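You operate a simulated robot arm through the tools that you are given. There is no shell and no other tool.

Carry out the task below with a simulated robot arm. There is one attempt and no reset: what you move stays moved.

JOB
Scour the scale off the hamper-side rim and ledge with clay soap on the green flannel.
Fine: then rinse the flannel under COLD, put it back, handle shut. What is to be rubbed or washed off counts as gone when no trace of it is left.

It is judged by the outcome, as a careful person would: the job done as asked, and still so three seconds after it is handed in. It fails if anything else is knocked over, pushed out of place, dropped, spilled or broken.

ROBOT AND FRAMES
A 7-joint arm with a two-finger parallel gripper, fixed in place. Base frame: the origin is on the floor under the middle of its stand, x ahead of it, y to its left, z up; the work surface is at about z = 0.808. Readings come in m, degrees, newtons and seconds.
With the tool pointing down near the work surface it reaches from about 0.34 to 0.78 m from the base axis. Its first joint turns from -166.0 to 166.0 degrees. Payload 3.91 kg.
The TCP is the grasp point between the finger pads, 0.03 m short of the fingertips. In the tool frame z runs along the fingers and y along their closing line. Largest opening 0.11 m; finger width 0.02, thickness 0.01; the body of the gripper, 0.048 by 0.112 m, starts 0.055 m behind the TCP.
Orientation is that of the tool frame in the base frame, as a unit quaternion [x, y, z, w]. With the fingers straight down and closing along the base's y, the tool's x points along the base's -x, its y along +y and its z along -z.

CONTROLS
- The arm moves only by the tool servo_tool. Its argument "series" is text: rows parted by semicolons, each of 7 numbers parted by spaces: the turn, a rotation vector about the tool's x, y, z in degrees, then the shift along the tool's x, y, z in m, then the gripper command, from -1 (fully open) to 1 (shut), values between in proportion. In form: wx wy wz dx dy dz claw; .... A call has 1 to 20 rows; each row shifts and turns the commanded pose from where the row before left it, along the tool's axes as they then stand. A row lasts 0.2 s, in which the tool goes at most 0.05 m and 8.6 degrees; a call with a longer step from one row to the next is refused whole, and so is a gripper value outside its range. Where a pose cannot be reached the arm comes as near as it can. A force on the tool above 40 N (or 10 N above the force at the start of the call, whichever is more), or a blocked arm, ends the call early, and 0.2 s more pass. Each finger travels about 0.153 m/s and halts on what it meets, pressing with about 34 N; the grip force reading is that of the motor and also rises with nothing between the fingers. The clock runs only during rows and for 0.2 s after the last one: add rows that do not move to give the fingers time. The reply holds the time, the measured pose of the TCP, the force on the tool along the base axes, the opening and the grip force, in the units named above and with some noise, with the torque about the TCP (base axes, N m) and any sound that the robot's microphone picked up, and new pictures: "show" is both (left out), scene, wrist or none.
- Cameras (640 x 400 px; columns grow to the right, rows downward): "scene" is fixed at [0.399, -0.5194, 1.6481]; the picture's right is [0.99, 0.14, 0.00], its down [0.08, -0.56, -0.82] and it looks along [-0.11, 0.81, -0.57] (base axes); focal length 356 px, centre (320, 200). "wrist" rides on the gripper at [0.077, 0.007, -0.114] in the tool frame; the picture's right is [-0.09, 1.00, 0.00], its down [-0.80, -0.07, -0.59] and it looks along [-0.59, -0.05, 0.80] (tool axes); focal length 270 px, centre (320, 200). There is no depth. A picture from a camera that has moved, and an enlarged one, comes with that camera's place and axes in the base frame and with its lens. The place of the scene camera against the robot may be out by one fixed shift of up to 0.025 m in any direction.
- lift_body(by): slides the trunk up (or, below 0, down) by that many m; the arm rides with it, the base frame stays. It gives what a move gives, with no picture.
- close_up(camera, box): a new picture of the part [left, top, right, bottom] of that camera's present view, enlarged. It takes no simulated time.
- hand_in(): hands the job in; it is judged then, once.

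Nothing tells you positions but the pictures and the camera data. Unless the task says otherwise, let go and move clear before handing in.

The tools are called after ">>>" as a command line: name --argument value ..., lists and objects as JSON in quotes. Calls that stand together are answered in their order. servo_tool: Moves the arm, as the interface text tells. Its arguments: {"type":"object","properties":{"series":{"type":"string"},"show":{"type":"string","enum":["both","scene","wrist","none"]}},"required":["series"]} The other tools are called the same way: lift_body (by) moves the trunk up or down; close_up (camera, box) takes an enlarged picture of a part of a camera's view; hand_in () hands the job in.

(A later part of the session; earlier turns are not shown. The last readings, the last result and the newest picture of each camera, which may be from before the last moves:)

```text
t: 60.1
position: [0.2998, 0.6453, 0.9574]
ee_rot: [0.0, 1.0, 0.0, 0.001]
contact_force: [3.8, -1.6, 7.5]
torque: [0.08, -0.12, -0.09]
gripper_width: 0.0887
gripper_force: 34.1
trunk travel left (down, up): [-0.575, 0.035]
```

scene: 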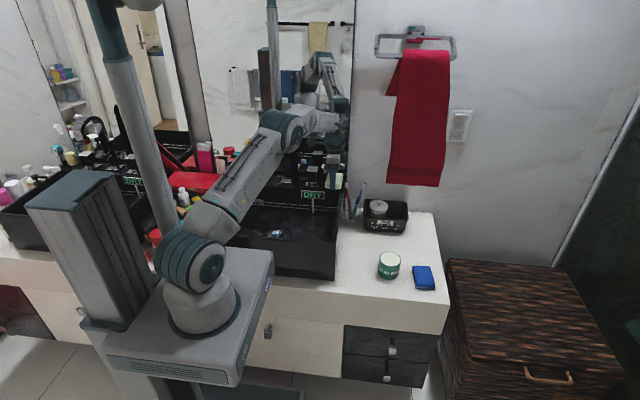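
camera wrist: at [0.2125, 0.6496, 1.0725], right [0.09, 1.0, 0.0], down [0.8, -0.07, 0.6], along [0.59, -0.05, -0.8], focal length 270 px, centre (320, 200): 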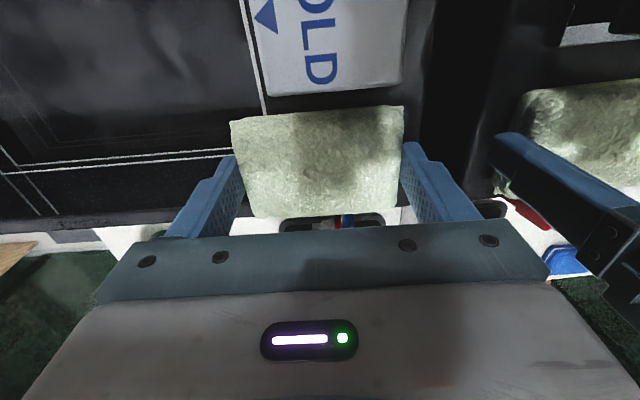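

I'll lift and back off to inspect the ledge.

>>> servo_tool --series "0 0 0 0 0 -0.02 1;0 0 0 0 0 -0.03 1;0 0 0 0 -0.03 -0.03 1;0 0 0 0 -0.03 0 1;0 0 0 0 -0.03 0 1;0 0 0 0 -0.03 0 1;0 0 0 0 -0.03 0 1;0 0 0 0 0 0 1"

>>> close_up --camera "scene" --box '[290, 150, 370, 200]'

>>> close_up --camera "wrist" --box '[380, 0, 640, 160]'

```text
t: 61.9
position: [0.2995, 0.4933, 1.0358]
ee_rot: [0.0, 1.0, 0.0, 0.001]
contact_force: [0.2, -0.3, -0.6]
torque: [-0.04, 0.0, 0.01]
gripper_width: 0.0885
gripper_force: 34.0
trunk travel left (down, up): [-0.575, 0.035]
camera wrist: at [0.2219, 0.5006, 1.1513], right [0.09, 1.0, 0.0], down [0.8, -0.07, 0.6], along [0.59, -0.05, -0.8], focal length 270 px, centre (320, 200)
```

scene: 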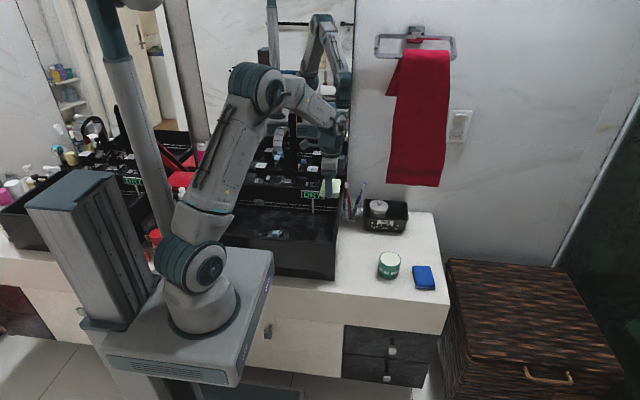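
wrist: 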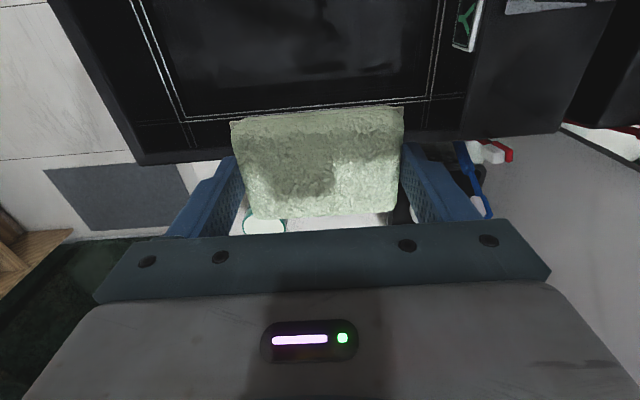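

```text
8.00 times, centred on (330, 175) of scene
camera zoom: at [0.399, -0.5194, 1.6481], right [0.99, 0.14, 0.0], down [0.08, -0.56, -0.82], along [-0.11, 0.81, -0.57], focal length 2849 px, centre (240, 400)
```

zoom: 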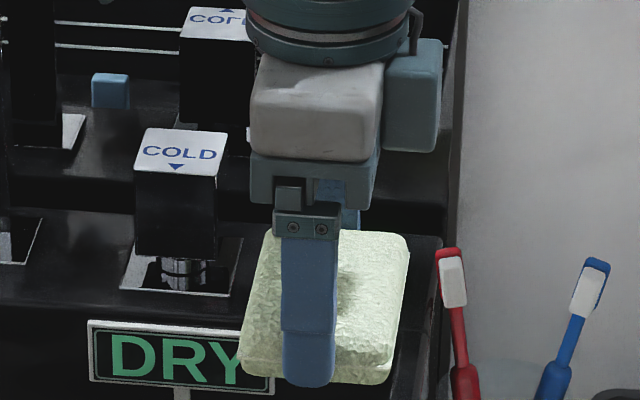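

```text
2.46 times, centred on (510, 80) of wrist
camera zoom: at [0.2219, 0.5006, 1.1513], right [0.09, 1.0, 0.0], down [0.8, -0.07, 0.6], along [0.59, -0.05, -0.8], focal length 665 px, centre (-148, 495)
```

zoom: 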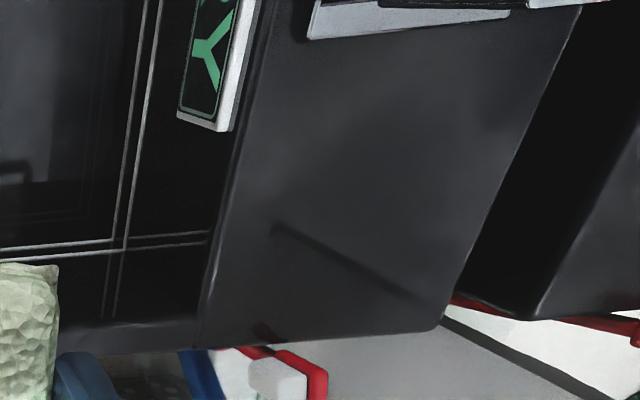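

The ledge is clean too: no spots in the wrist view, only a toothbrush reflection. Working COLD needs an empty gripper, so I'll set the soapy flannel on the basin floor, clear of the drain. First I'll move over the floor and look.

>>> servo_tool --series "0 0 0 0.018 -0.014 0 1;0 0 0 0.018 -0.014 0 1;0 0 0 0.018 -0.014 0 1;0 0 0 0 0 0.03 1;0 0 0 0 0 0.03 1;0 0 0 0 0 0.03 1;0 0 0 0 0 0 1"

>>> close_up --camera "scene" --box '[230, 130, 350, 260]'

```text
t: 63.5
position: [0.246, 0.4522, 0.9479]
ee_rot: [-0.001, 1.0, 0.001, 0.001]
contact_force: [-0.3, -1.1, 0.0]
torque: [-0.04, 0.01, 0.04]
gripper_width: 0.0887
gripper_force: 33.9
trunk travel left (down, up): [-0.575, 0.035]
camera wrist: at [0.1691, 0.4595, 1.0617], right [0.09, 1.0, 0.0], down [0.8, -0.07, 0.6], along [0.59, -0.05, -0.8], focal length 270 px, centre (320, 200)
```

scene: 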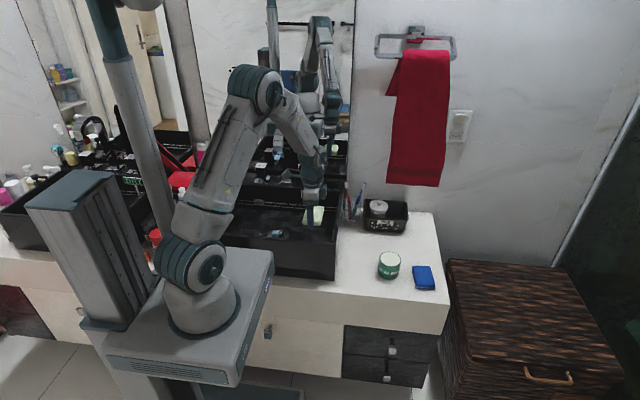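
wrist: 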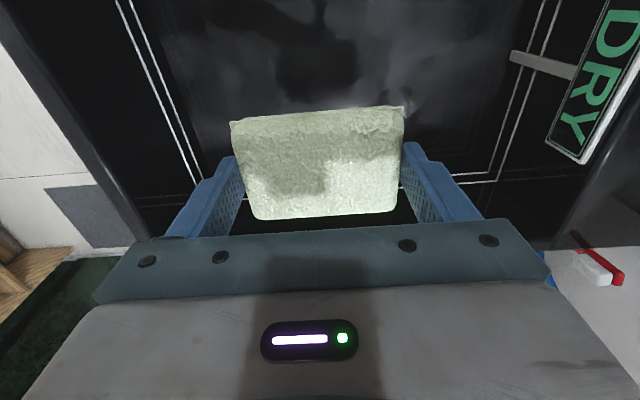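

```text
3.08 times, centred on (290, 195) of scene
camera zoom: at [0.399, -0.5194, 1.6481], right [0.99, 0.14, 0.0], down [0.08, -0.56, -0.82], along [-0.11, 0.81, -0.57], focal length 1096 px, centre (412, 215)
```

zoom: 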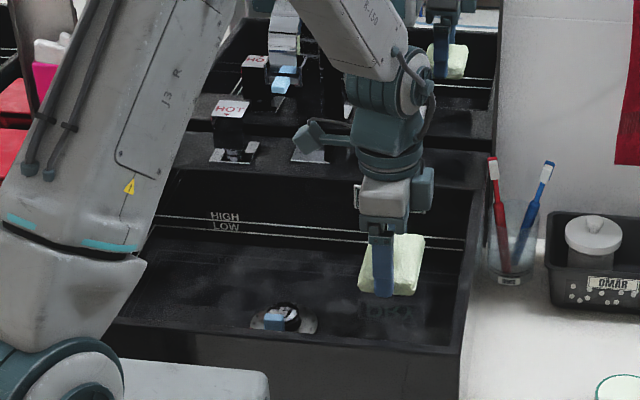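

>>> servo_tool --series "0 0 0 0 0 0.02 1;0 0 0 0 0 0.02 1;0 0 0 0 0 0.015 1;0 0 0 0 0 0.01 1;0 0 0 0 0 0.005 1;0 0 0 0 0 0 1" --show "wrist"

>>> close_up --camera "scene" --box '[260, 170, 350, 250]'

```text
t: 64.9
position: [0.2439, 0.4531, 0.8761]
ee_rot: [0.0, 1.0, 0.001, 0.0]
contact_force: [0.3, 0.7, -0.1]
torque: [0.02, -0.01, -0.01]
gripper_width: 0.0887
gripper_force: 33.6
trunk travel left (down, up): [-0.575, 0.035]
camera wrist: at [0.1676, 0.4595, 0.9911], right [0.09, 1.0, 0.0], down [0.8, -0.07, 0.6], along [0.59, -0.05, -0.8], focal length 270 px, centre (320, 200)
```

wrist: 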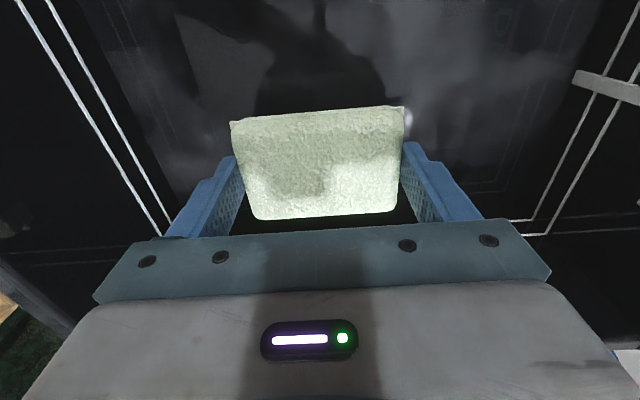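

```text
5.00 times, centred on (305, 210) of scene
camera zoom: at [0.399, -0.5194, 1.6481], right [0.99, 0.14, 0.0], down [0.08, -0.56, -0.82], along [-0.11, 0.81, -0.57], focal length 1780 px, centre (395, 150)
```

zoom: 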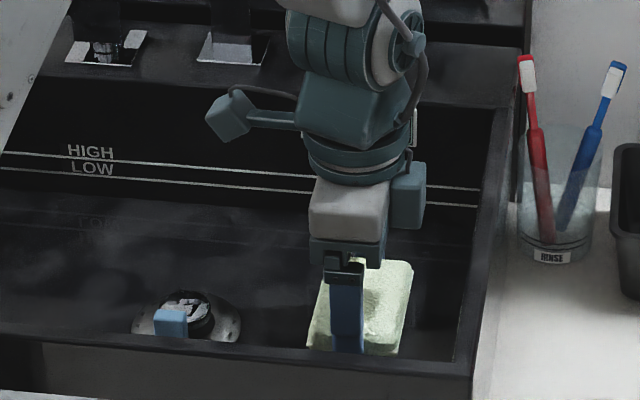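

>>> servo_tool --series "0 0 0 0 0 0.006 1;0 0 0 0 0 0.006 1;0 0 0 0 0 0.005 1;0 0 0 0 0 0.004 1;0 0 0 0 0 0 1" --show "none"

>>> close_up --camera "scene" --box '[270, 190, 350, 250]'

```text
t: 66.1
position: [0.2455, 0.4543, 0.8563]
ee_rot: [0.001, 1.0, 0.0, 0.001]
contact_force: [0.3, -0.5, -0.1]
torque: [0.02, 0.0, 0.01]
gripper_width: 0.0886
gripper_force: 34.4
trunk travel left (down, up): [-0.575, 0.035]
```

```text
6.67 times, centred on (310, 220) of scene
camera zoom: at [0.399, -0.5194, 1.6481], right [0.99, 0.14, 0.0], down [0.08, -0.56, -0.82], along [-0.11, 0.81, -0.57], focal length 2374 px, centre (387, 67)
```

zoom: 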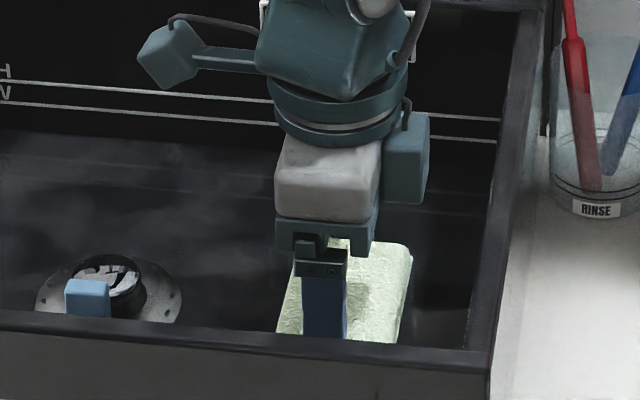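

>>> servo_tool --series "0 0 0 0 0 0.004 1;0 0 0 0 0 0.004 1;0 0 0 0 0 0.003 1;0 0 0 0 0 0.003 1;0 0 0 0 0 0 1" --show "none"

```text
t: 67.3
position: [0.2456, 0.4528, 0.8431]
ee_rot: [0.0, 1.0, 0.001, 0.002]
contact_force: [-1.4, -1.3, 17.6]
torque: [-0.49, 0.07, -0.04]
gripper_width: 0.0887
gripper_force: 33.6
trunk travel left (down, up): [-0.575, 0.035]
```

The pad has reached the basin floor (z ≈ 0.806). I'll ease off, open the jaws and lift out.

>>> servo_tool --series "0 0 0 0 0 -0.001 1;0 0 0 0 0 0 0.6;0 0 0 0 0 0 -1;0 0 0 0 0 0 -1;0 0 0 0 0 -0.01 -1;0 0 0 0 0 -0.03 -1;0 0 0 0 0 -0.04 -1;0 0 0 0 0 -0.04 -1;0 0 0 0 0 -0.04 -1;0 0 0 0 0 -0.04 -1;0 0 0 0 0 -0.04 -1;0 0 0 0 0 0 -1"

>>> close_up --camera "scene" --box '[240, 150, 350, 260]'

>>> close_up --camera "wrist" --box '[200, 0, 640, 240]'

```text
t: 69.9
position: [0.2463, 0.4516, 1.0827]
ee_rot: [0.0, 1.0, 0.0, 0.001]
contact_force: [-0.2, 1.0, 0.4]
torque: [0.04, -0.01, 0.02]
gripper_width: 0.11
gripper_force: 0.0
trunk travel left (down, up): [-0.575, 0.035]
camera wrist: at [0.169, 0.4587, 1.197], right [0.09, 1.0, 0.0], down [0.8, -0.07, 0.6], along [0.59, -0.05, -0.8], focal length 270 px, centre (320, 200)
```

scene: 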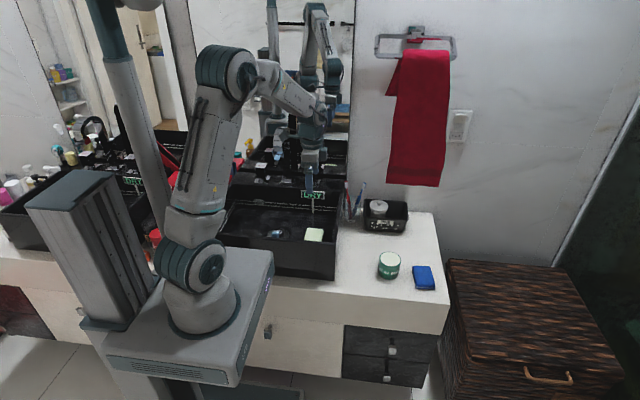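
wrist: 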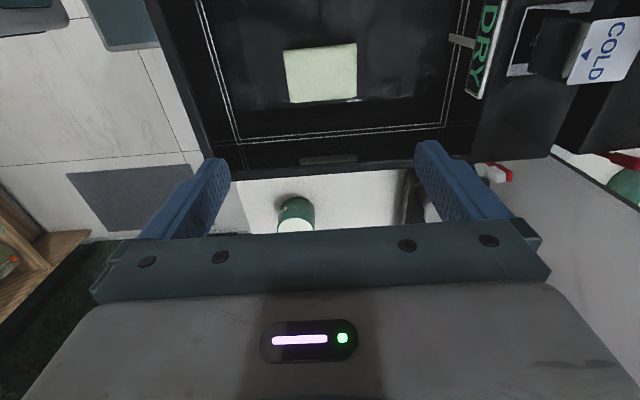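

```text
3.64 times, centred on (295, 205) of scene
camera zoom: at [0.399, -0.5194, 1.6481], right [0.99, 0.14, 0.0], down [0.08, -0.56, -0.82], along [-0.11, 0.81, -0.57], focal length 1295 px, centre (411, 182)
```

zoom: 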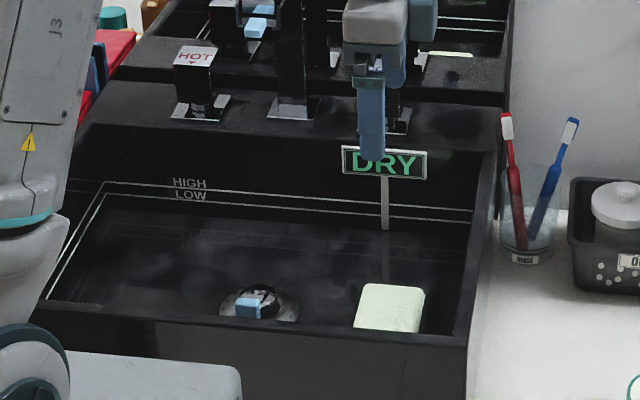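

```text
1.45 times, centred on (420, 120) of wrist
camera zoom: at [0.169, 0.4587, 1.197], right [0.09, 1.0, 0.0], down [0.8, -0.07, 0.6], along [0.59, -0.05, -0.8], focal length 393 px, centre (174, 316)
```

zoom: 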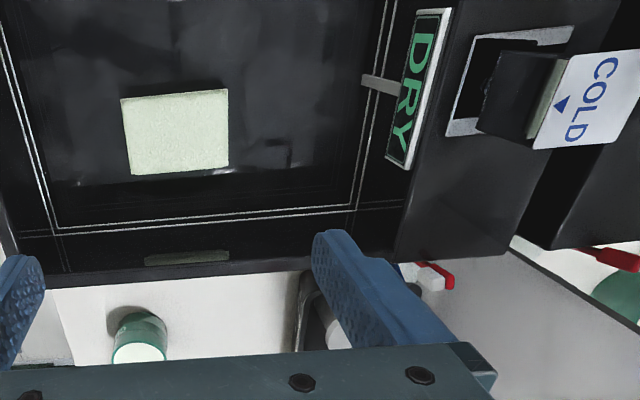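

The flannel is parked on the basin floor. I'll enlarge COLD from both cameras to work out how it operates.

>>> close_up --camera "wrist" --box '[490, 0, 640, 110]'

>>> close_up --camera "scene" --box '[250, 155, 330, 200]'

```text
3.64 times, centred on (565, 55) of wrist
camera zoom: at [0.169, 0.4587, 1.197], right [0.09, 1.0, 0.0], down [0.8, -0.07, 0.6], along [0.59, -0.05, -0.8], focal length 983 px, centre (-571, 727)
```

zoom: 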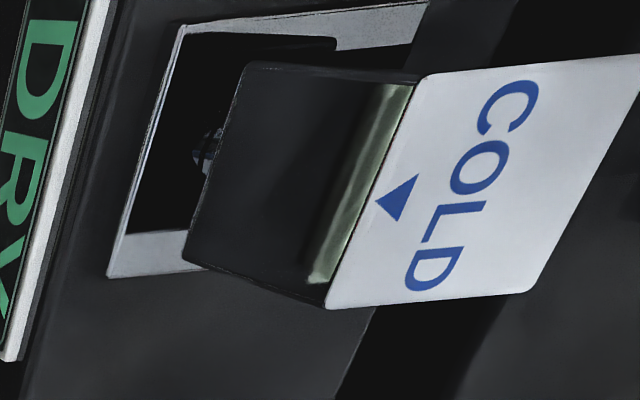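

```text
8.00 times, centred on (290, 178) of scene
camera zoom: at [0.399, -0.5194, 1.6481], right [0.99, 0.14, 0.0], down [0.08, -0.56, -0.82], along [-0.11, 0.81, -0.57], focal length 2849 px, centre (560, 380)
```

zoom: 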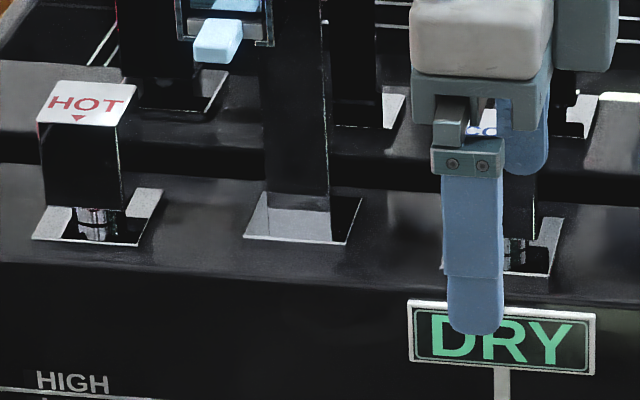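

COLD is a cube knob about 4 cm wide, centred near (0.216, 0.66), with its pointer to the front. I'll close the fingers and turn the wrist so the camera stays clear of the spout, and see how far the yaw can go this way.

>>> servo_tool --series "0 0 -8 0 0 0 -1;0 0 -8 0 0 0 -1;0 0 -8 0 0 0 -1;0 0 -8 0 0 0 -1;0 0 -8 0 0 0 -1;0 0 -8 0 0 0 -1;0 0 -8 0 0 0 -1;0 0 -8 0 0 0 -1;0 0 -8 0 0 0 -1;0 0 -8 0 0 0 -1;0 0 -8 0 0 0 -1;0 0 -2 0 0 0 -1;0 0 0 0 0 0 -1"

```text
t: 72.7
position: [0.2442, 0.453, 1.0834]
ee_rot: [0.708, -0.706, 0.001, -0.001]
contact_force: [-0.1, 0.2, 0.2]
torque: [-0.01, -0.03, 0.02]
gripper_width: 0.1099
gripper_force: 0.1
trunk travel left (down, up): [-0.575, 0.035]
camera wrist: at [0.238, 0.3761, 1.1979], right [-1.0, 0.09, 0.0], down [0.07, 0.8, 0.59], along [0.05, 0.59, -0.8], focal length 270 px, centre (320, 200)
```

scene: 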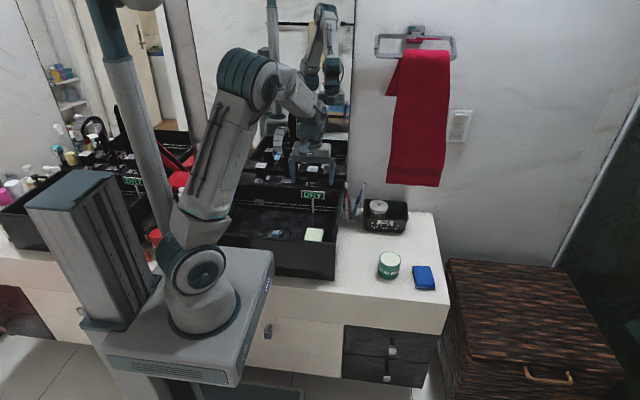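
wrist: 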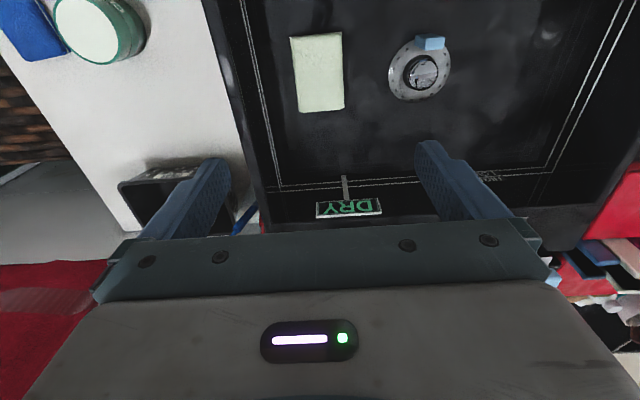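

This yaw works well: the camera is at -y and the jaws close along x, so I can grip the knob's two side faces. I'll go over the knob at a safe height with the jaws partly open.

>>> servo_tool --series "0 0 0 0 0 -0.03 -0.25;0 0 0 -0.0344 0.0047 0 -0.25;0 0 0 -0.0344 0.0047 0 -0.25;0 0 0 -0.0344 0.0047 0 -0.25;0 0 0 -0.0344 0.0047 0 -0.25;0 0 0 -0.0344 0.0047 0 -0.25;0 0 0 -0.0344 0.0047 0 -0.25;0 0 0 0 0 0 -0.25"

>>> close_up --camera "scene" --box '[260, 90, 360, 190]'

>>> close_up --camera "wrist" --box '[200, 40, 440, 240]'

```text
t: 74.5
position: [0.2163, 0.6582, 1.1126]
ee_rot: [0.707, -0.707, 0.001, 0.001]
contact_force: [0.1, -0.2, 0.0]
torque: [0.0, -0.01, 0.01]
gripper_width: 0.0689
gripper_force: 0.0
trunk travel left (down, up): [-0.575, 0.035]
camera wrist: at [0.2094, 0.5814, 1.2279], right [-1.0, 0.09, 0.0], down [0.07, 0.8, 0.59], along [0.05, 0.59, -0.8], focal length 270 px, centre (320, 200)
```

scene: 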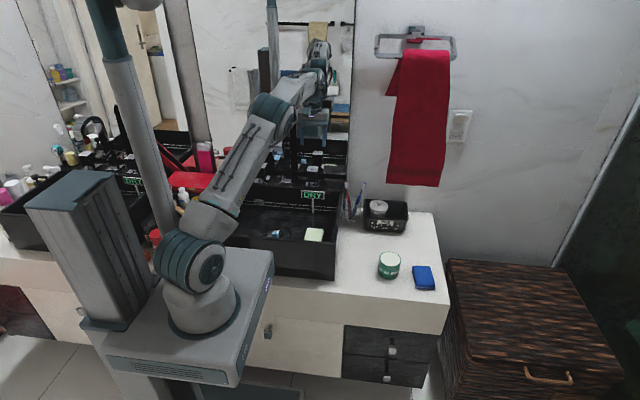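
wrist: 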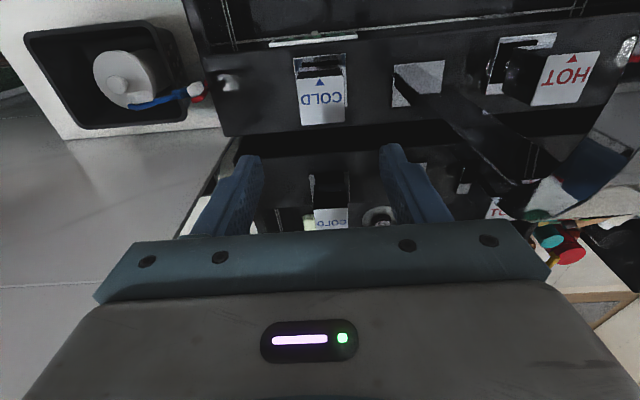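

```text
4.00 times, centred on (310, 140) of scene
camera zoom: at [0.399, -0.5194, 1.6481], right [0.99, 0.14, 0.0], down [0.08, -0.56, -0.82], along [-0.11, 0.81, -0.57], focal length 1424 px, centre (360, 440)
```

zoom: 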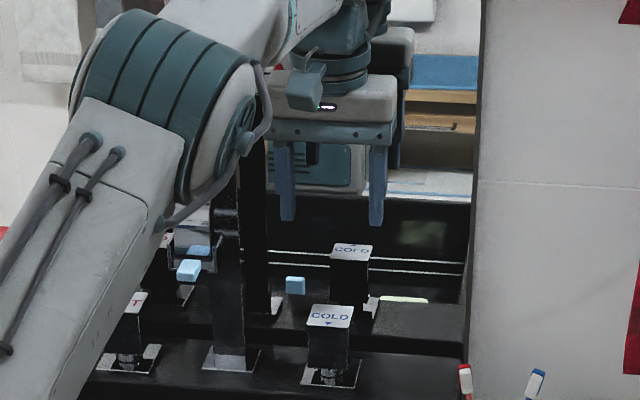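

```text
2.00 times, centred on (320, 140) of wrist
camera zoom: at [0.2094, 0.5814, 1.2279], right [-1.0, 0.09, 0.0], down [0.07, 0.8, 0.59], along [0.05, 0.59, -0.8], focal length 541 px, centre (320, 320)
```

zoom: 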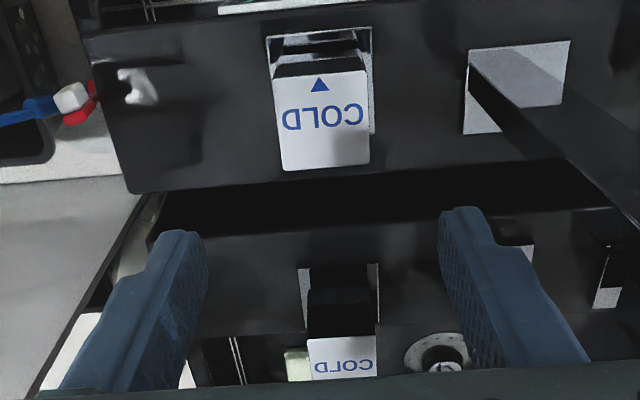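

Over the knob now. A pale mark shows near the ledge's right edge; it may be just the toothbrush head reflected in the gloss, so I'll enlarge it.

>>> close_up --camera "wrist" --box '[170, 60, 280, 140]'

>>> close_up --camera "scene" --box '[310, 160, 360, 200]'

```text
5.00 times, centred on (225, 100) of wrist
camera zoom: at [0.2094, 0.5814, 1.2279], right [-1.0, 0.09, 0.0], down [0.07, 0.8, 0.59], along [0.05, 0.59, -0.8], focal length 1351 px, centre (795, 700)
```

zoom: 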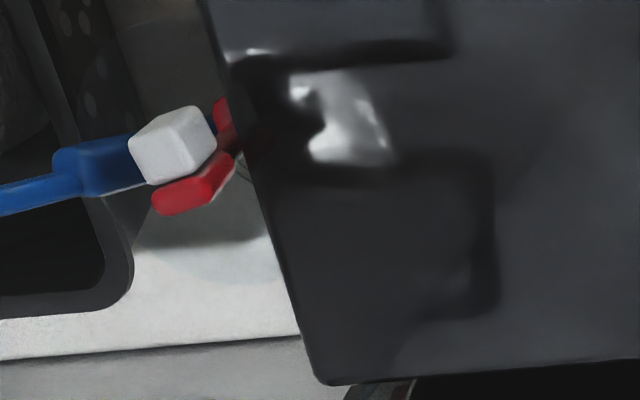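

```text
10.00 times, centred on (335, 180) of scene
camera zoom: at [0.399, -0.5194, 1.6481], right [0.99, 0.14, 0.0], down [0.08, -0.56, -0.82], along [-0.11, 0.81, -0.57], focal length 3561 px, centre (170, 400)
```

zoom: 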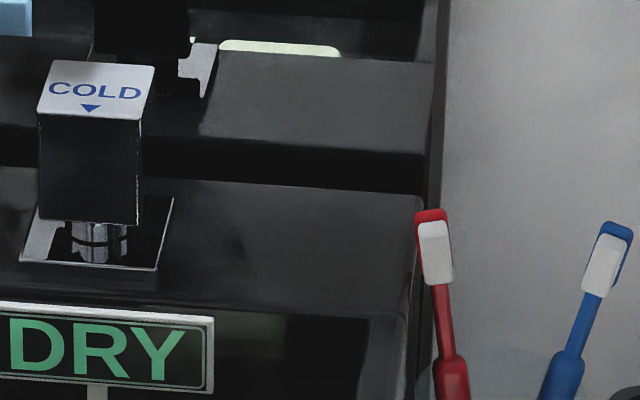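

The mark is only a lamp reflection, and the scene view shows the ledge clean. To keep more room between the elbow and the spout while I work the knob, I'll raise the trunk a little first.

>>> lift_body --by 0.03

```text
t: 75.3
position: [0.2164, 0.6584, 1.1421]
ee_rot: [-0.707, 0.708, -0.001, 0.001]
contact_force: [-0.5, 0.2, -0.6]
torque: [-0.02, 0.0, 0.0]
gripper_width: 0.0687
gripper_force: 0.1
trunk travel left (down, up): [-0.605, 0.005]
```

>>> servo_tool --series "0 0 0 0.006 0.0023 0.02 -0.25;0 0 0 0 0 0.025 -0.25;0 0 0 0 0 0.025 -0.25;0 0 0 0 0 0.02 -0.25;0 0 0 0 0 0.012 -0.25;0 0 0 0 0 0 -0.25"

>>> close_up --camera "scene" --box '[250, 90, 350, 200]'

>>> close_up --camera "wrist" --box '[200, 40, 440, 240]'

```text
t: 76.7
position: [0.2147, 0.6527, 1.0405]
ee_rot: [0.708, -0.707, 0.0, 0.0]
contact_force: [-0.2, -0.3, -0.6]
torque: [0.05, 0.05, -0.02]
gripper_width: 0.0688
gripper_force: 0.1
trunk travel left (down, up): [-0.605, 0.005]
camera wrist: at [0.2077, 0.576, 1.1554], right [-1.0, 0.09, 0.0], down [0.07, 0.8, 0.59], along [0.05, 0.59, -0.8], focal length 270 px, centre (320, 200)
```

scene: 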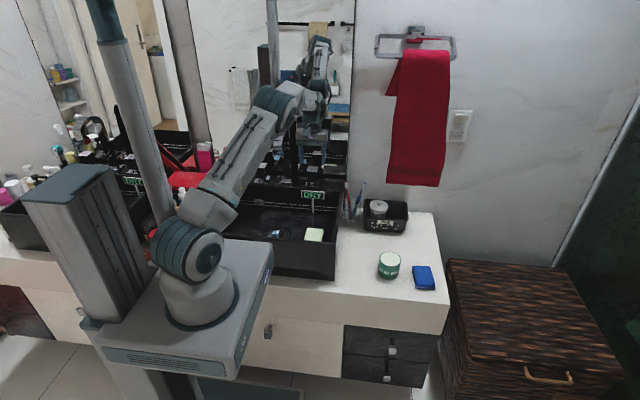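
wrist: 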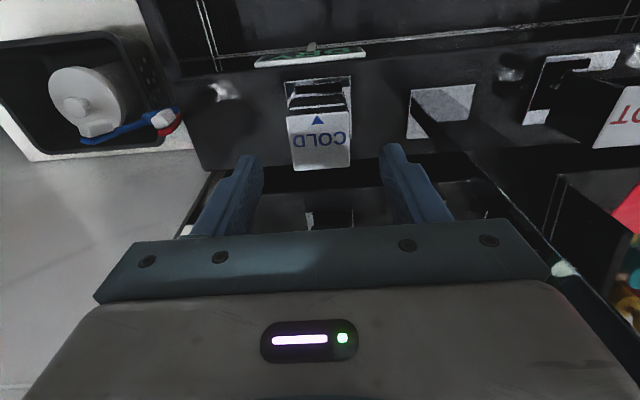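

```text
3.64 times, centred on (300, 145) of scene
camera zoom: at [0.399, -0.5194, 1.6481], right [0.99, 0.14, 0.0], down [0.08, -0.56, -0.82], along [-0.11, 0.81, -0.57], focal length 1295 px, centre (393, 400)
```

zoom: 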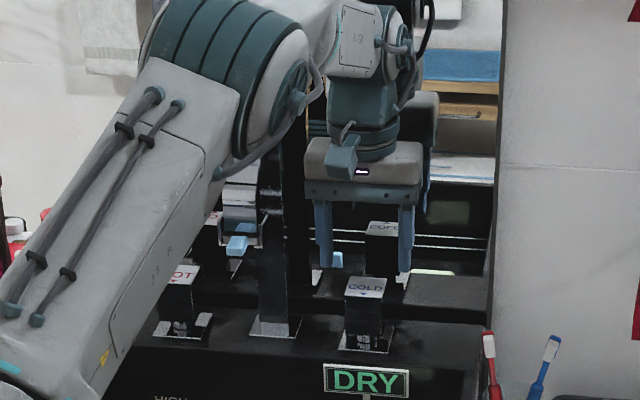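

```text
2.00 times, centred on (320, 140) of wrist
camera zoom: at [0.2077, 0.576, 1.1554], right [-1.0, 0.09, 0.0], down [0.07, 0.8, 0.59], along [0.05, 0.59, -0.8], focal length 541 px, centre (320, 320)
```

zoom: 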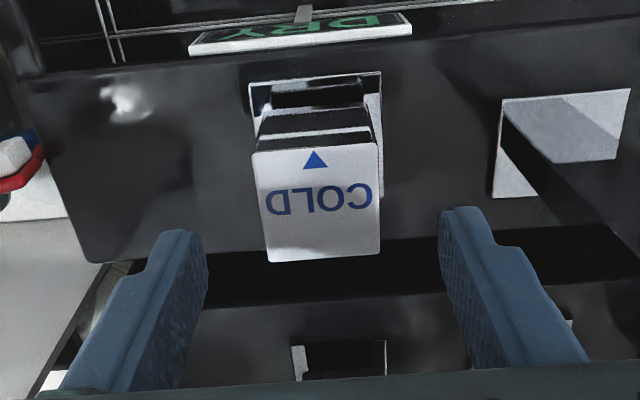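

>>> servo_tool --series "0 0 0 0.0015 0 0.012 -0.25;0 0 0 0 0 0.012 -0.25;0 0 0 0 0 0.01 -0.25;0 0 0 0 0 0.008 -0.25;0 0 0 0 0 0.006 -0.25;0 0 0 0 0 0 -0.25"

>>> close_up --camera "scene" --box '[250, 90, 350, 200]'

>>> close_up --camera "wrist" --box '[200, 40, 440, 240]'

```text
t: 78.1
position: [0.2139, 0.6502, 0.9915]
ee_rot: [-0.707, 0.707, 0.0, 0.001]
contact_force: [-0.6, -0.6, 0.1]
torque: [0.0, -0.01, -0.03]
gripper_width: 0.0688
gripper_force: 0.1
trunk travel left (down, up): [-0.605, 0.005]
camera wrist: at [0.2074, 0.5742, 1.1073], right [-1.0, 0.09, 0.0], down [0.07, 0.8, 0.59], along [0.05, 0.59, -0.8], focal length 270 px, centre (320, 200)
```

scene: 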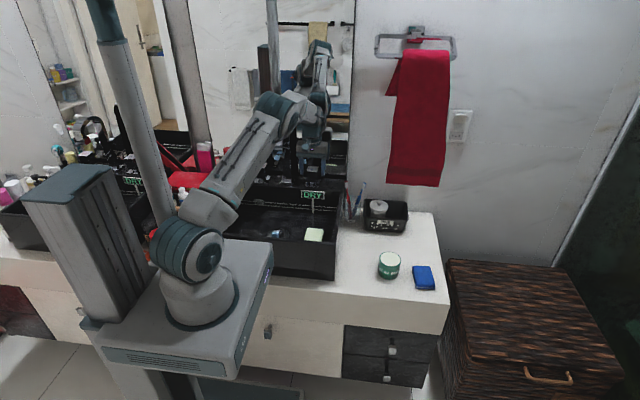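
wrist: 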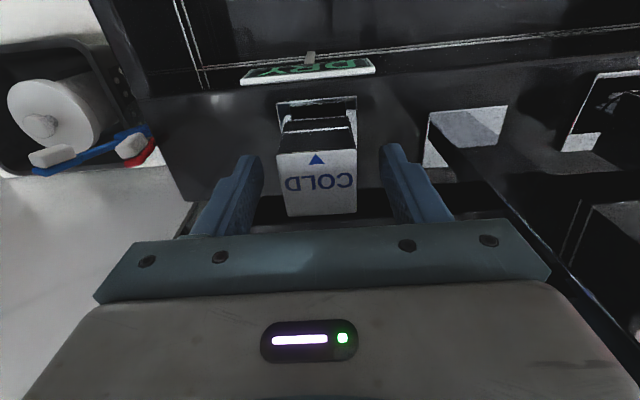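

```text
3.64 times, centred on (300, 145) of scene
camera zoom: at [0.399, -0.5194, 1.6481], right [0.99, 0.14, 0.0], down [0.08, -0.56, -0.82], along [-0.11, 0.81, -0.57], focal length 1295 px, centre (393, 400)
```

zoom: 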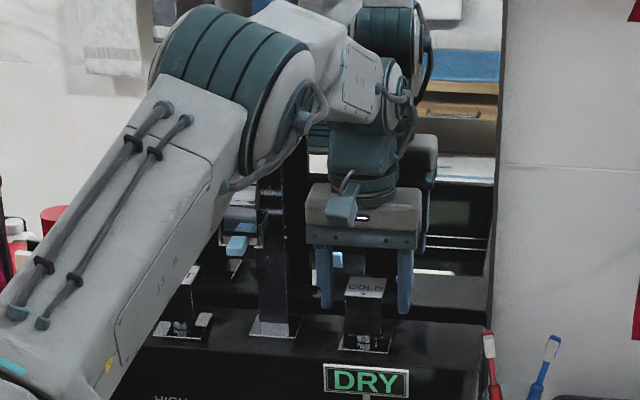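

```text
2.00 times, centred on (320, 140) of wrist
camera zoom: at [0.2074, 0.5742, 1.1073], right [-1.0, 0.09, 0.0], down [0.07, 0.8, 0.59], along [0.05, 0.59, -0.8], focal length 541 px, centre (320, 320)
```

zoom: 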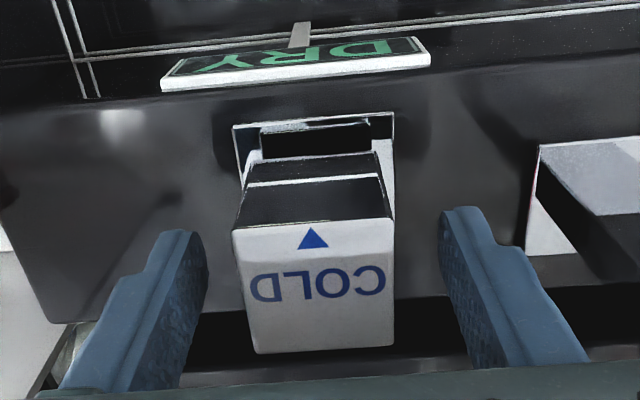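

The knob is between the fingers with about 28 mm of overlap. I'll close on it and read the forces.

>>> servo_tool --series "0 0 0 0 0 0.004 0;0 0 0 0 0 0 0.2;0 0 0 0 0 0 0.5;0 0 0 0 0 0 1;0 0 0 0 0 0 1;0 0 0 0 0 0 1" --show "wrist"

```text
t: 79.5
position: [0.2147, 0.6507, 0.9882]
ee_rot: [-0.706, 0.708, -0.001, 0.0]
contact_force: [4.2, 1.2, -0.5]
torque: [0.53, 0.1, 0.06]
gripper_width: 0.0396
gripper_force: 44.7
trunk travel left (down, up): [-0.605, 0.005]
camera wrist: at [0.2079, 0.5742, 1.1035], right [-1.0, 0.09, 0.0], down [0.07, 0.8, 0.59], along [0.05, 0.59, -0.8], focal length 270 px, centre (320, 200)
```

wrist: 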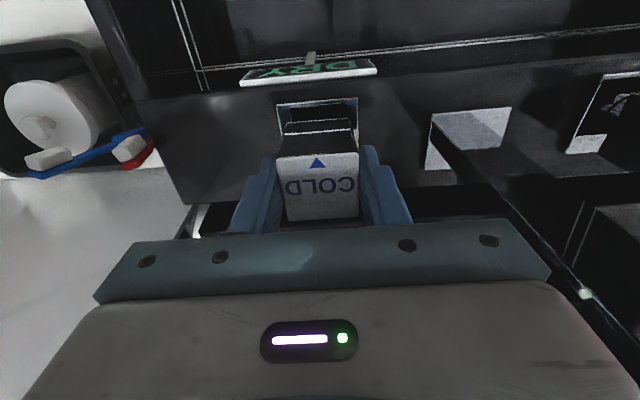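

>>> servo_tool --series "0 0 -3 0 0 0 1;0 0 -3 0 0 0 1;0 0 0 0 0 0 1" --show "wrist"

```text
t: 80.3
position: [0.2148, 0.6514, 0.9876]
ee_rot: [0.743, -0.669, 0.001, -0.001]
contact_force: [4.7, -2.6, -1.4]
torque: [0.99, 0.53, -0.01]
gripper_width: 0.0399
gripper_force: 45.1
trunk travel left (down, up): [-0.605, 0.005]
camera wrist: at [0.2162, 0.5739, 1.1035], right [-1.0, -0.02, 0.0], down [-0.01, 0.8, 0.59], along [-0.01, 0.59, -0.8], focal length 270 px, centre (320, 200)
```

wrist: 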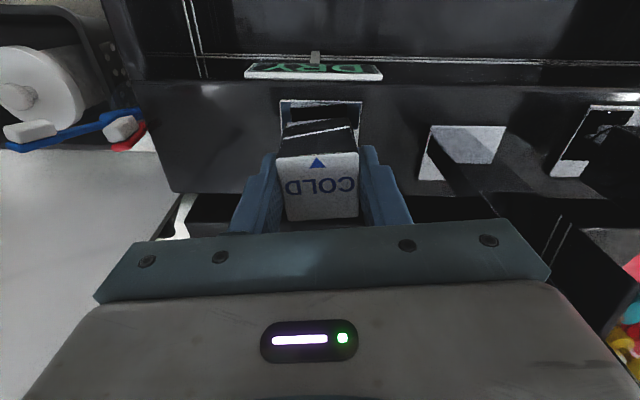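

The knob follows the gripper counter-clockwise with almost no torque. I'll keep turning slowly and watch for water.

>>> servo_tool --series "0 0 -5 0 0 0 1;0 0 -5 0 0 0 1;0 0 -5 0 0 0 1;0 0 -5 0 0 0 1;0 0 0 0 0 0 1"

>>> close_up --camera "scene" --box '[230, 100, 350, 260]'

```text
t: 81.5
position: [0.2157, 0.6512, 0.9896]
ee_rot: [0.848, -0.53, 0.0, 0.0]
contact_force: [3.7, -2.0, -2.5]
torque: [0.72, 0.56, 0.01]
gripper_width: 0.04
gripper_force: 45.3
trunk travel left (down, up): [-0.605, 0.005]
camera wrist: at [0.2428, 0.5791, 1.1036], right [-0.93, -0.36, 0.0], down [-0.29, 0.75, 0.59], along [-0.21, 0.55, -0.8], focal length 270 px, centre (320, 200)
```

scene: 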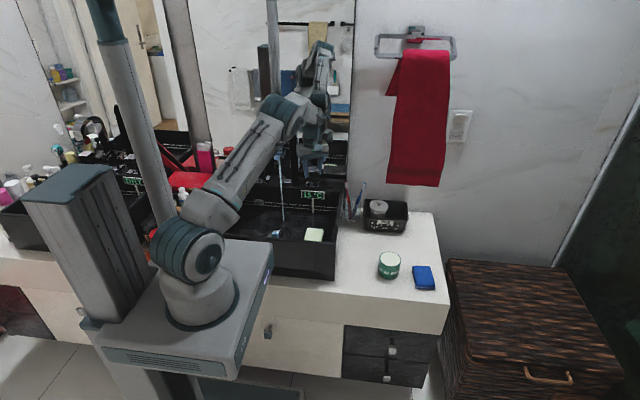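
wrist: 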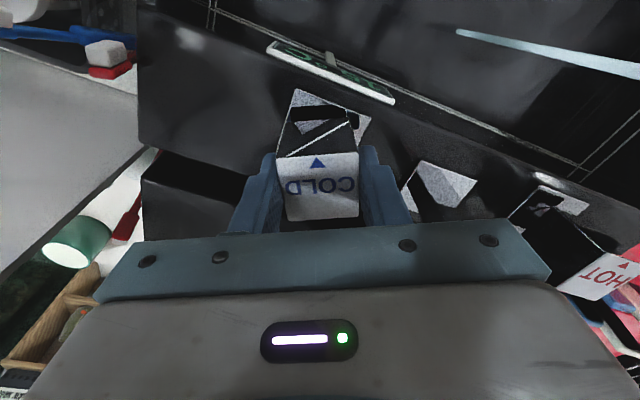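

```text
2.50 times, centred on (290, 180) of scene
camera zoom: at [0.399, -0.5194, 1.6481], right [0.99, 0.14, 0.0], down [0.08, -0.56, -0.82], along [-0.11, 0.81, -0.57], focal length 890 px, centre (395, 250)
```

zoom: 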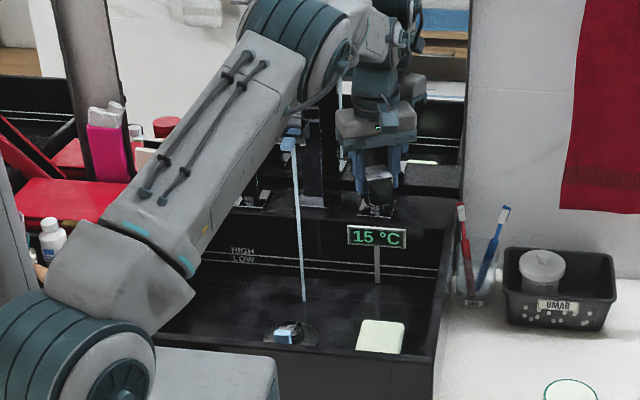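

Water is running from COLD (the sign now reads 15 °C) and the stream lands near (0.119, 0.55). I'll let go of the knob and rise straight up.

>>> servo_tool --series "0 0 0 0 0 0 0.3;0 0 0 0 0 0 -0.2;0 0 0 0 0 0 -0.2;0 0 0 0 0 -0.01 -0.2;0 0 0 0 0 -0.025 -0.2;0 0 0 0 0 -0.03 -0.2;0 0 0 0 0 -0.03 -0.2;0 0 0 0 0 -0.03 -0.2;0 0 0 0 0 0 -0.2"

>>> close_up --camera "scene" --box '[230, 120, 350, 260]'

```text
t: 83.5
position: [0.2135, 0.6515, 1.1139]
ee_rot: [0.848, -0.529, 0.001, -0.001]
contact_force: [-0.3, 0.0, -0.4]
torque: [-0.01, -0.03, 0.0]
gripper_width: 0.0662
gripper_force: 0.0
trunk travel left (down, up): [-0.605, 0.005]
camera wrist: at [0.2405, 0.5799, 1.2292], right [-0.93, -0.36, 0.0], down [-0.29, 0.75, 0.59], along [-0.21, 0.56, -0.8], focal length 270 px, centre (320, 200)
```

scene: 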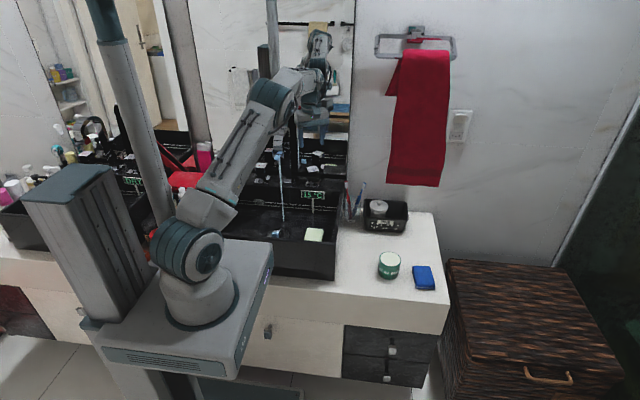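
wrist: 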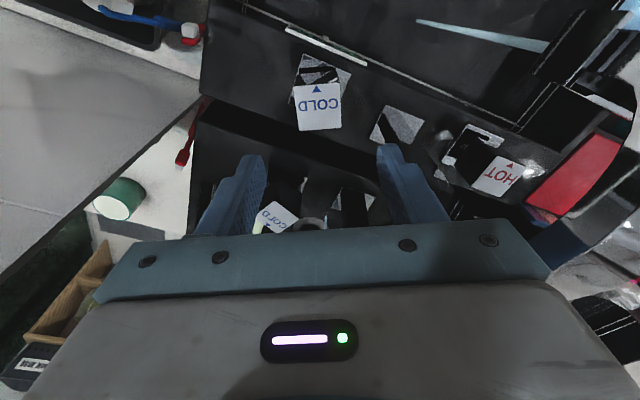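

```text
2.86 times, centred on (290, 190) of scene
camera zoom: at [0.399, -0.5194, 1.6481], right [0.99, 0.14, 0.0], down [0.08, -0.56, -0.82], along [-0.11, 0.81, -0.57], focal length 1017 px, centre (406, 229)
```

zoom: 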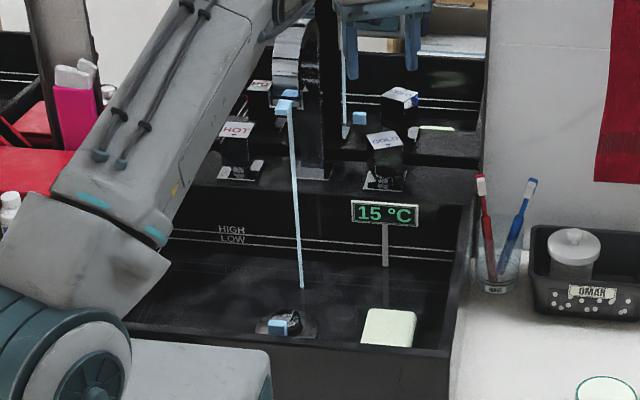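

The knob stays put and the stream is steady, with no pooling visible. I'll go back over the flannel, keeping the camera on the -y side, to pick it up across its width this time.

>>> servo_tool --series "0 0 6.5 0 0 0 -0.6;0 0 6.5 0 0 0 -0.6;0 0 6.5 0 0 0 -0.6;0 0 6.5 0 0 0 -0.6;0 0 0 0.033 -0.0053 0 -0.6;0 0 0 0.033 -0.0053 0 -0.6;0 0 0 0.033 -0.0053 0 -0.6;0 0 0 0.033 -0.0053 0 -0.6;0 0 0 0.033 -0.0053 0 -0.6;0 0 0 0.0335 -0.0055 0 -0.6;0 0 0 0 0 0.03 -0.6;0 0 0 0 0 0.03 -0.6;0 0 0 0 0 0 -0.6"

>>> close_up --camera "wrist" --box '[200, 0, 440, 240]'

```text
t: 86.3
position: [0.2457, 0.4539, 1.054]
ee_rot: [0.707, -0.707, 0.0, 0.0]
contact_force: [0.4, -1.1, -0.7]
torque: [0.01, 0.02, -0.02]
gripper_width: 0.0878
gripper_force: 0.0
trunk travel left (down, up): [-0.605, 0.005]
camera wrist: at [0.239, 0.3761, 1.1697], right [-1.0, 0.09, 0.0], down [0.07, 0.8, 0.6], along [0.05, 0.59, -0.8], focal length 270 px, centre (320, 200)
```

scene: 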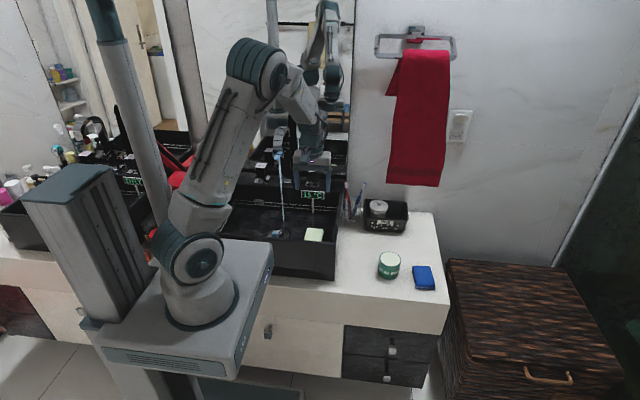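
wrist: 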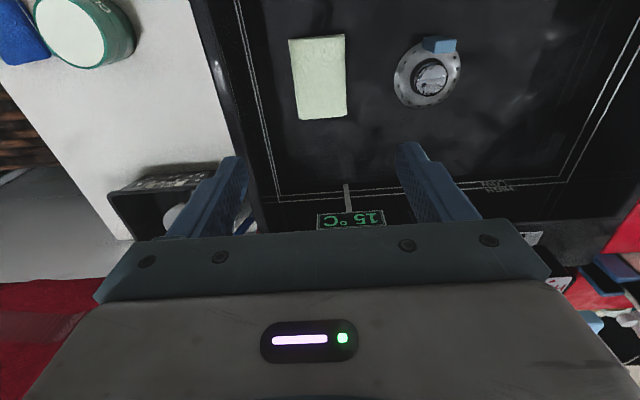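

```text
1.67 times, centred on (320, 120) of wrist
camera zoom: at [0.239, 0.3761, 1.1697], right [-1.0, 0.09, 0.0], down [0.07, 0.8, 0.6], along [0.05, 0.59, -0.8], focal length 450 px, centre (320, 333)
```

zoom: 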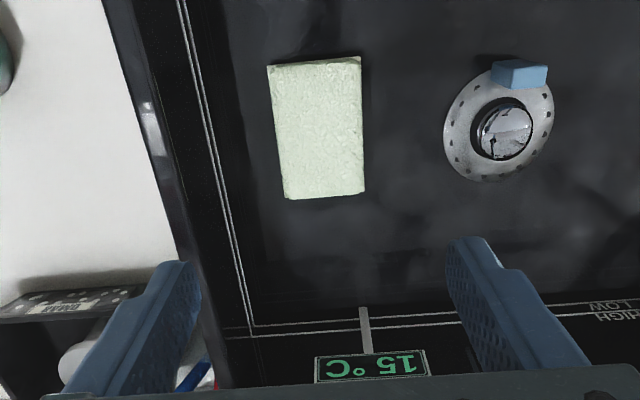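

There's a pale mark on the right rim that I should check: either scale or a lamp reflection.

>>> close_up --camera "wrist" --box '[180, 20, 280, 120]'

>>> close_up --camera "scene" --box '[315, 190, 355, 260]'

```text
4.00 times, centred on (230, 70) of wrist
camera zoom: at [0.239, 0.3761, 1.1697], right [-1.0, 0.09, 0.0], down [0.07, 0.8, 0.6], along [0.05, 0.59, -0.8], focal length 1081 px, centre (680, 720)
```

zoom: 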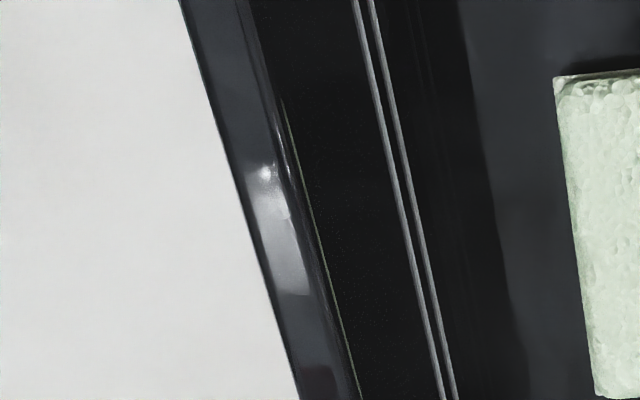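

```text
5.71 times, centred on (335, 225) of scene
camera zoom: at [0.399, -0.5194, 1.6481], right [0.99, 0.14, 0.0], down [0.08, -0.56, -0.82], along [-0.11, 0.81, -0.57], focal length 2035 px, centre (234, 57)
```

zoom: 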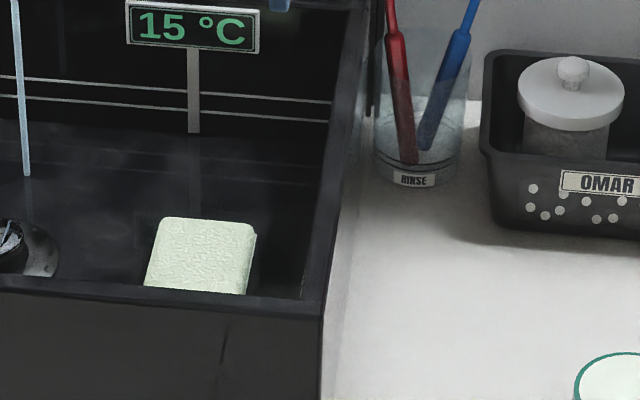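

That mark is just gloss, and the right rim is clean. The flannel sits square under the jaws at (0.245, 0.452), so I'll descend to grip it.

>>> servo_tool --series "0 0 0 0.002 0 0.03 -0.6;0 0 0 0 0 0.03 -0.6;0 0 0 0 0 0.03 -0.6;0 0 0 0 0 0.03 -0.6;0 0 0 0 0 0.03 -0.6;0 0 0 0 0 0.02 -0.6;0 0 0 0 0 0.015 -0.6;0 0 0 0 0 0.01 -0.6;0 0 0 0 0 0 -0.6"

>>> close_up --camera "wrist" --box '[200, 40, 440, 240]'

```text
t: 88.3
position: [0.2455, 0.4502, 0.8577]
ee_rot: [-0.707, 0.707, -0.001, 0.0]
contact_force: [0.3, 0.3, 0.6]
torque: [0.03, 0.02, 0.01]
gripper_width: 0.088
gripper_force: 0.0
trunk travel left (down, up): [-0.605, 0.005]
camera wrist: at [0.2386, 0.3733, 0.9736], right [-1.0, 0.09, 0.0], down [0.07, 0.8, 0.59], along [0.05, 0.59, -0.8], focal length 270 px, centre (320, 200)
```

scene: 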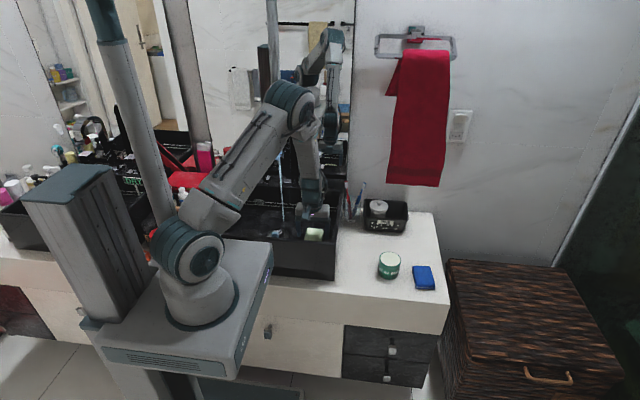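
wrist: 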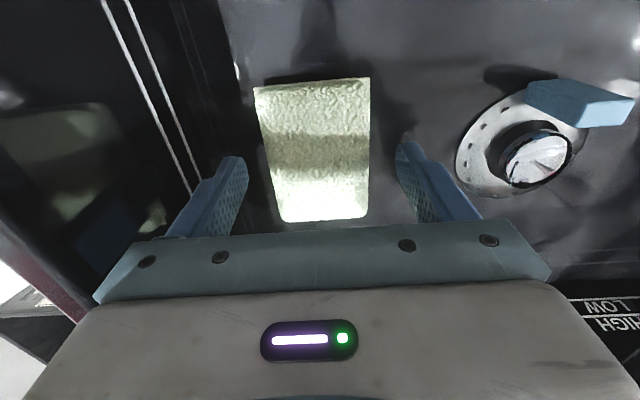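

```text
2.00 times, centred on (320, 140) of wrist
camera zoom: at [0.2386, 0.3733, 0.9736], right [-1.0, 0.09, 0.0], down [0.07, 0.8, 0.59], along [0.05, 0.59, -0.8], focal length 541 px, centre (320, 320)
```

zoom: 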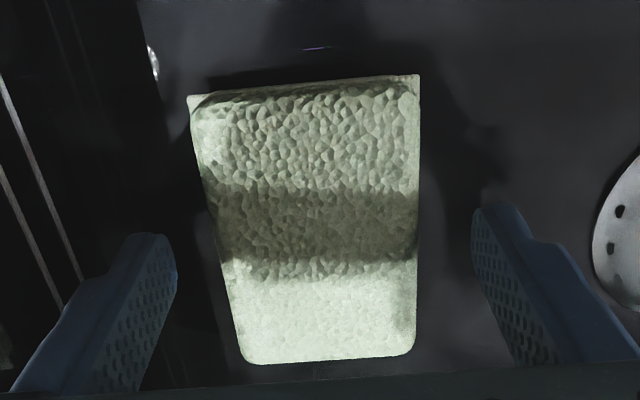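

>>> servo_tool --series "0 0 0 0 0 0.006 -0.6;0 0 0 0 0 0.005 -0.6;0 0 0 0 0 0.003 -0.6;0 0 0 0 0 0 -0.6;0 0 0 0 0 0 -0.2;0 0 0 0 0 0 0.3;0 0 0 0 0 0 1;0 0 0 0 0 0 1;0 0 0 0 0 0 1" --show "wrist"

```text
t: 90.3
position: [0.2465, 0.4512, 0.8457]
ee_rot: [0.707, -0.707, 0.001, -0.001]
contact_force: [0.7, 0.0, 0.0]
torque: [0.02, 0.02, 0.04]
gripper_width: 0.0607
gripper_force: 33.8
trunk travel left (down, up): [-0.605, 0.005]
camera wrist: at [0.2388, 0.3733, 0.9599], right [-1.0, 0.09, 0.0], down [0.07, 0.8, 0.59], along [0.05, 0.59, -0.8], focal length 270 px, centre (320, 200)
```

wrist: 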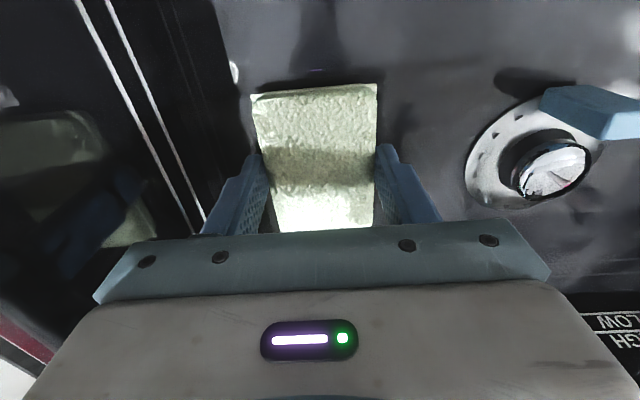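

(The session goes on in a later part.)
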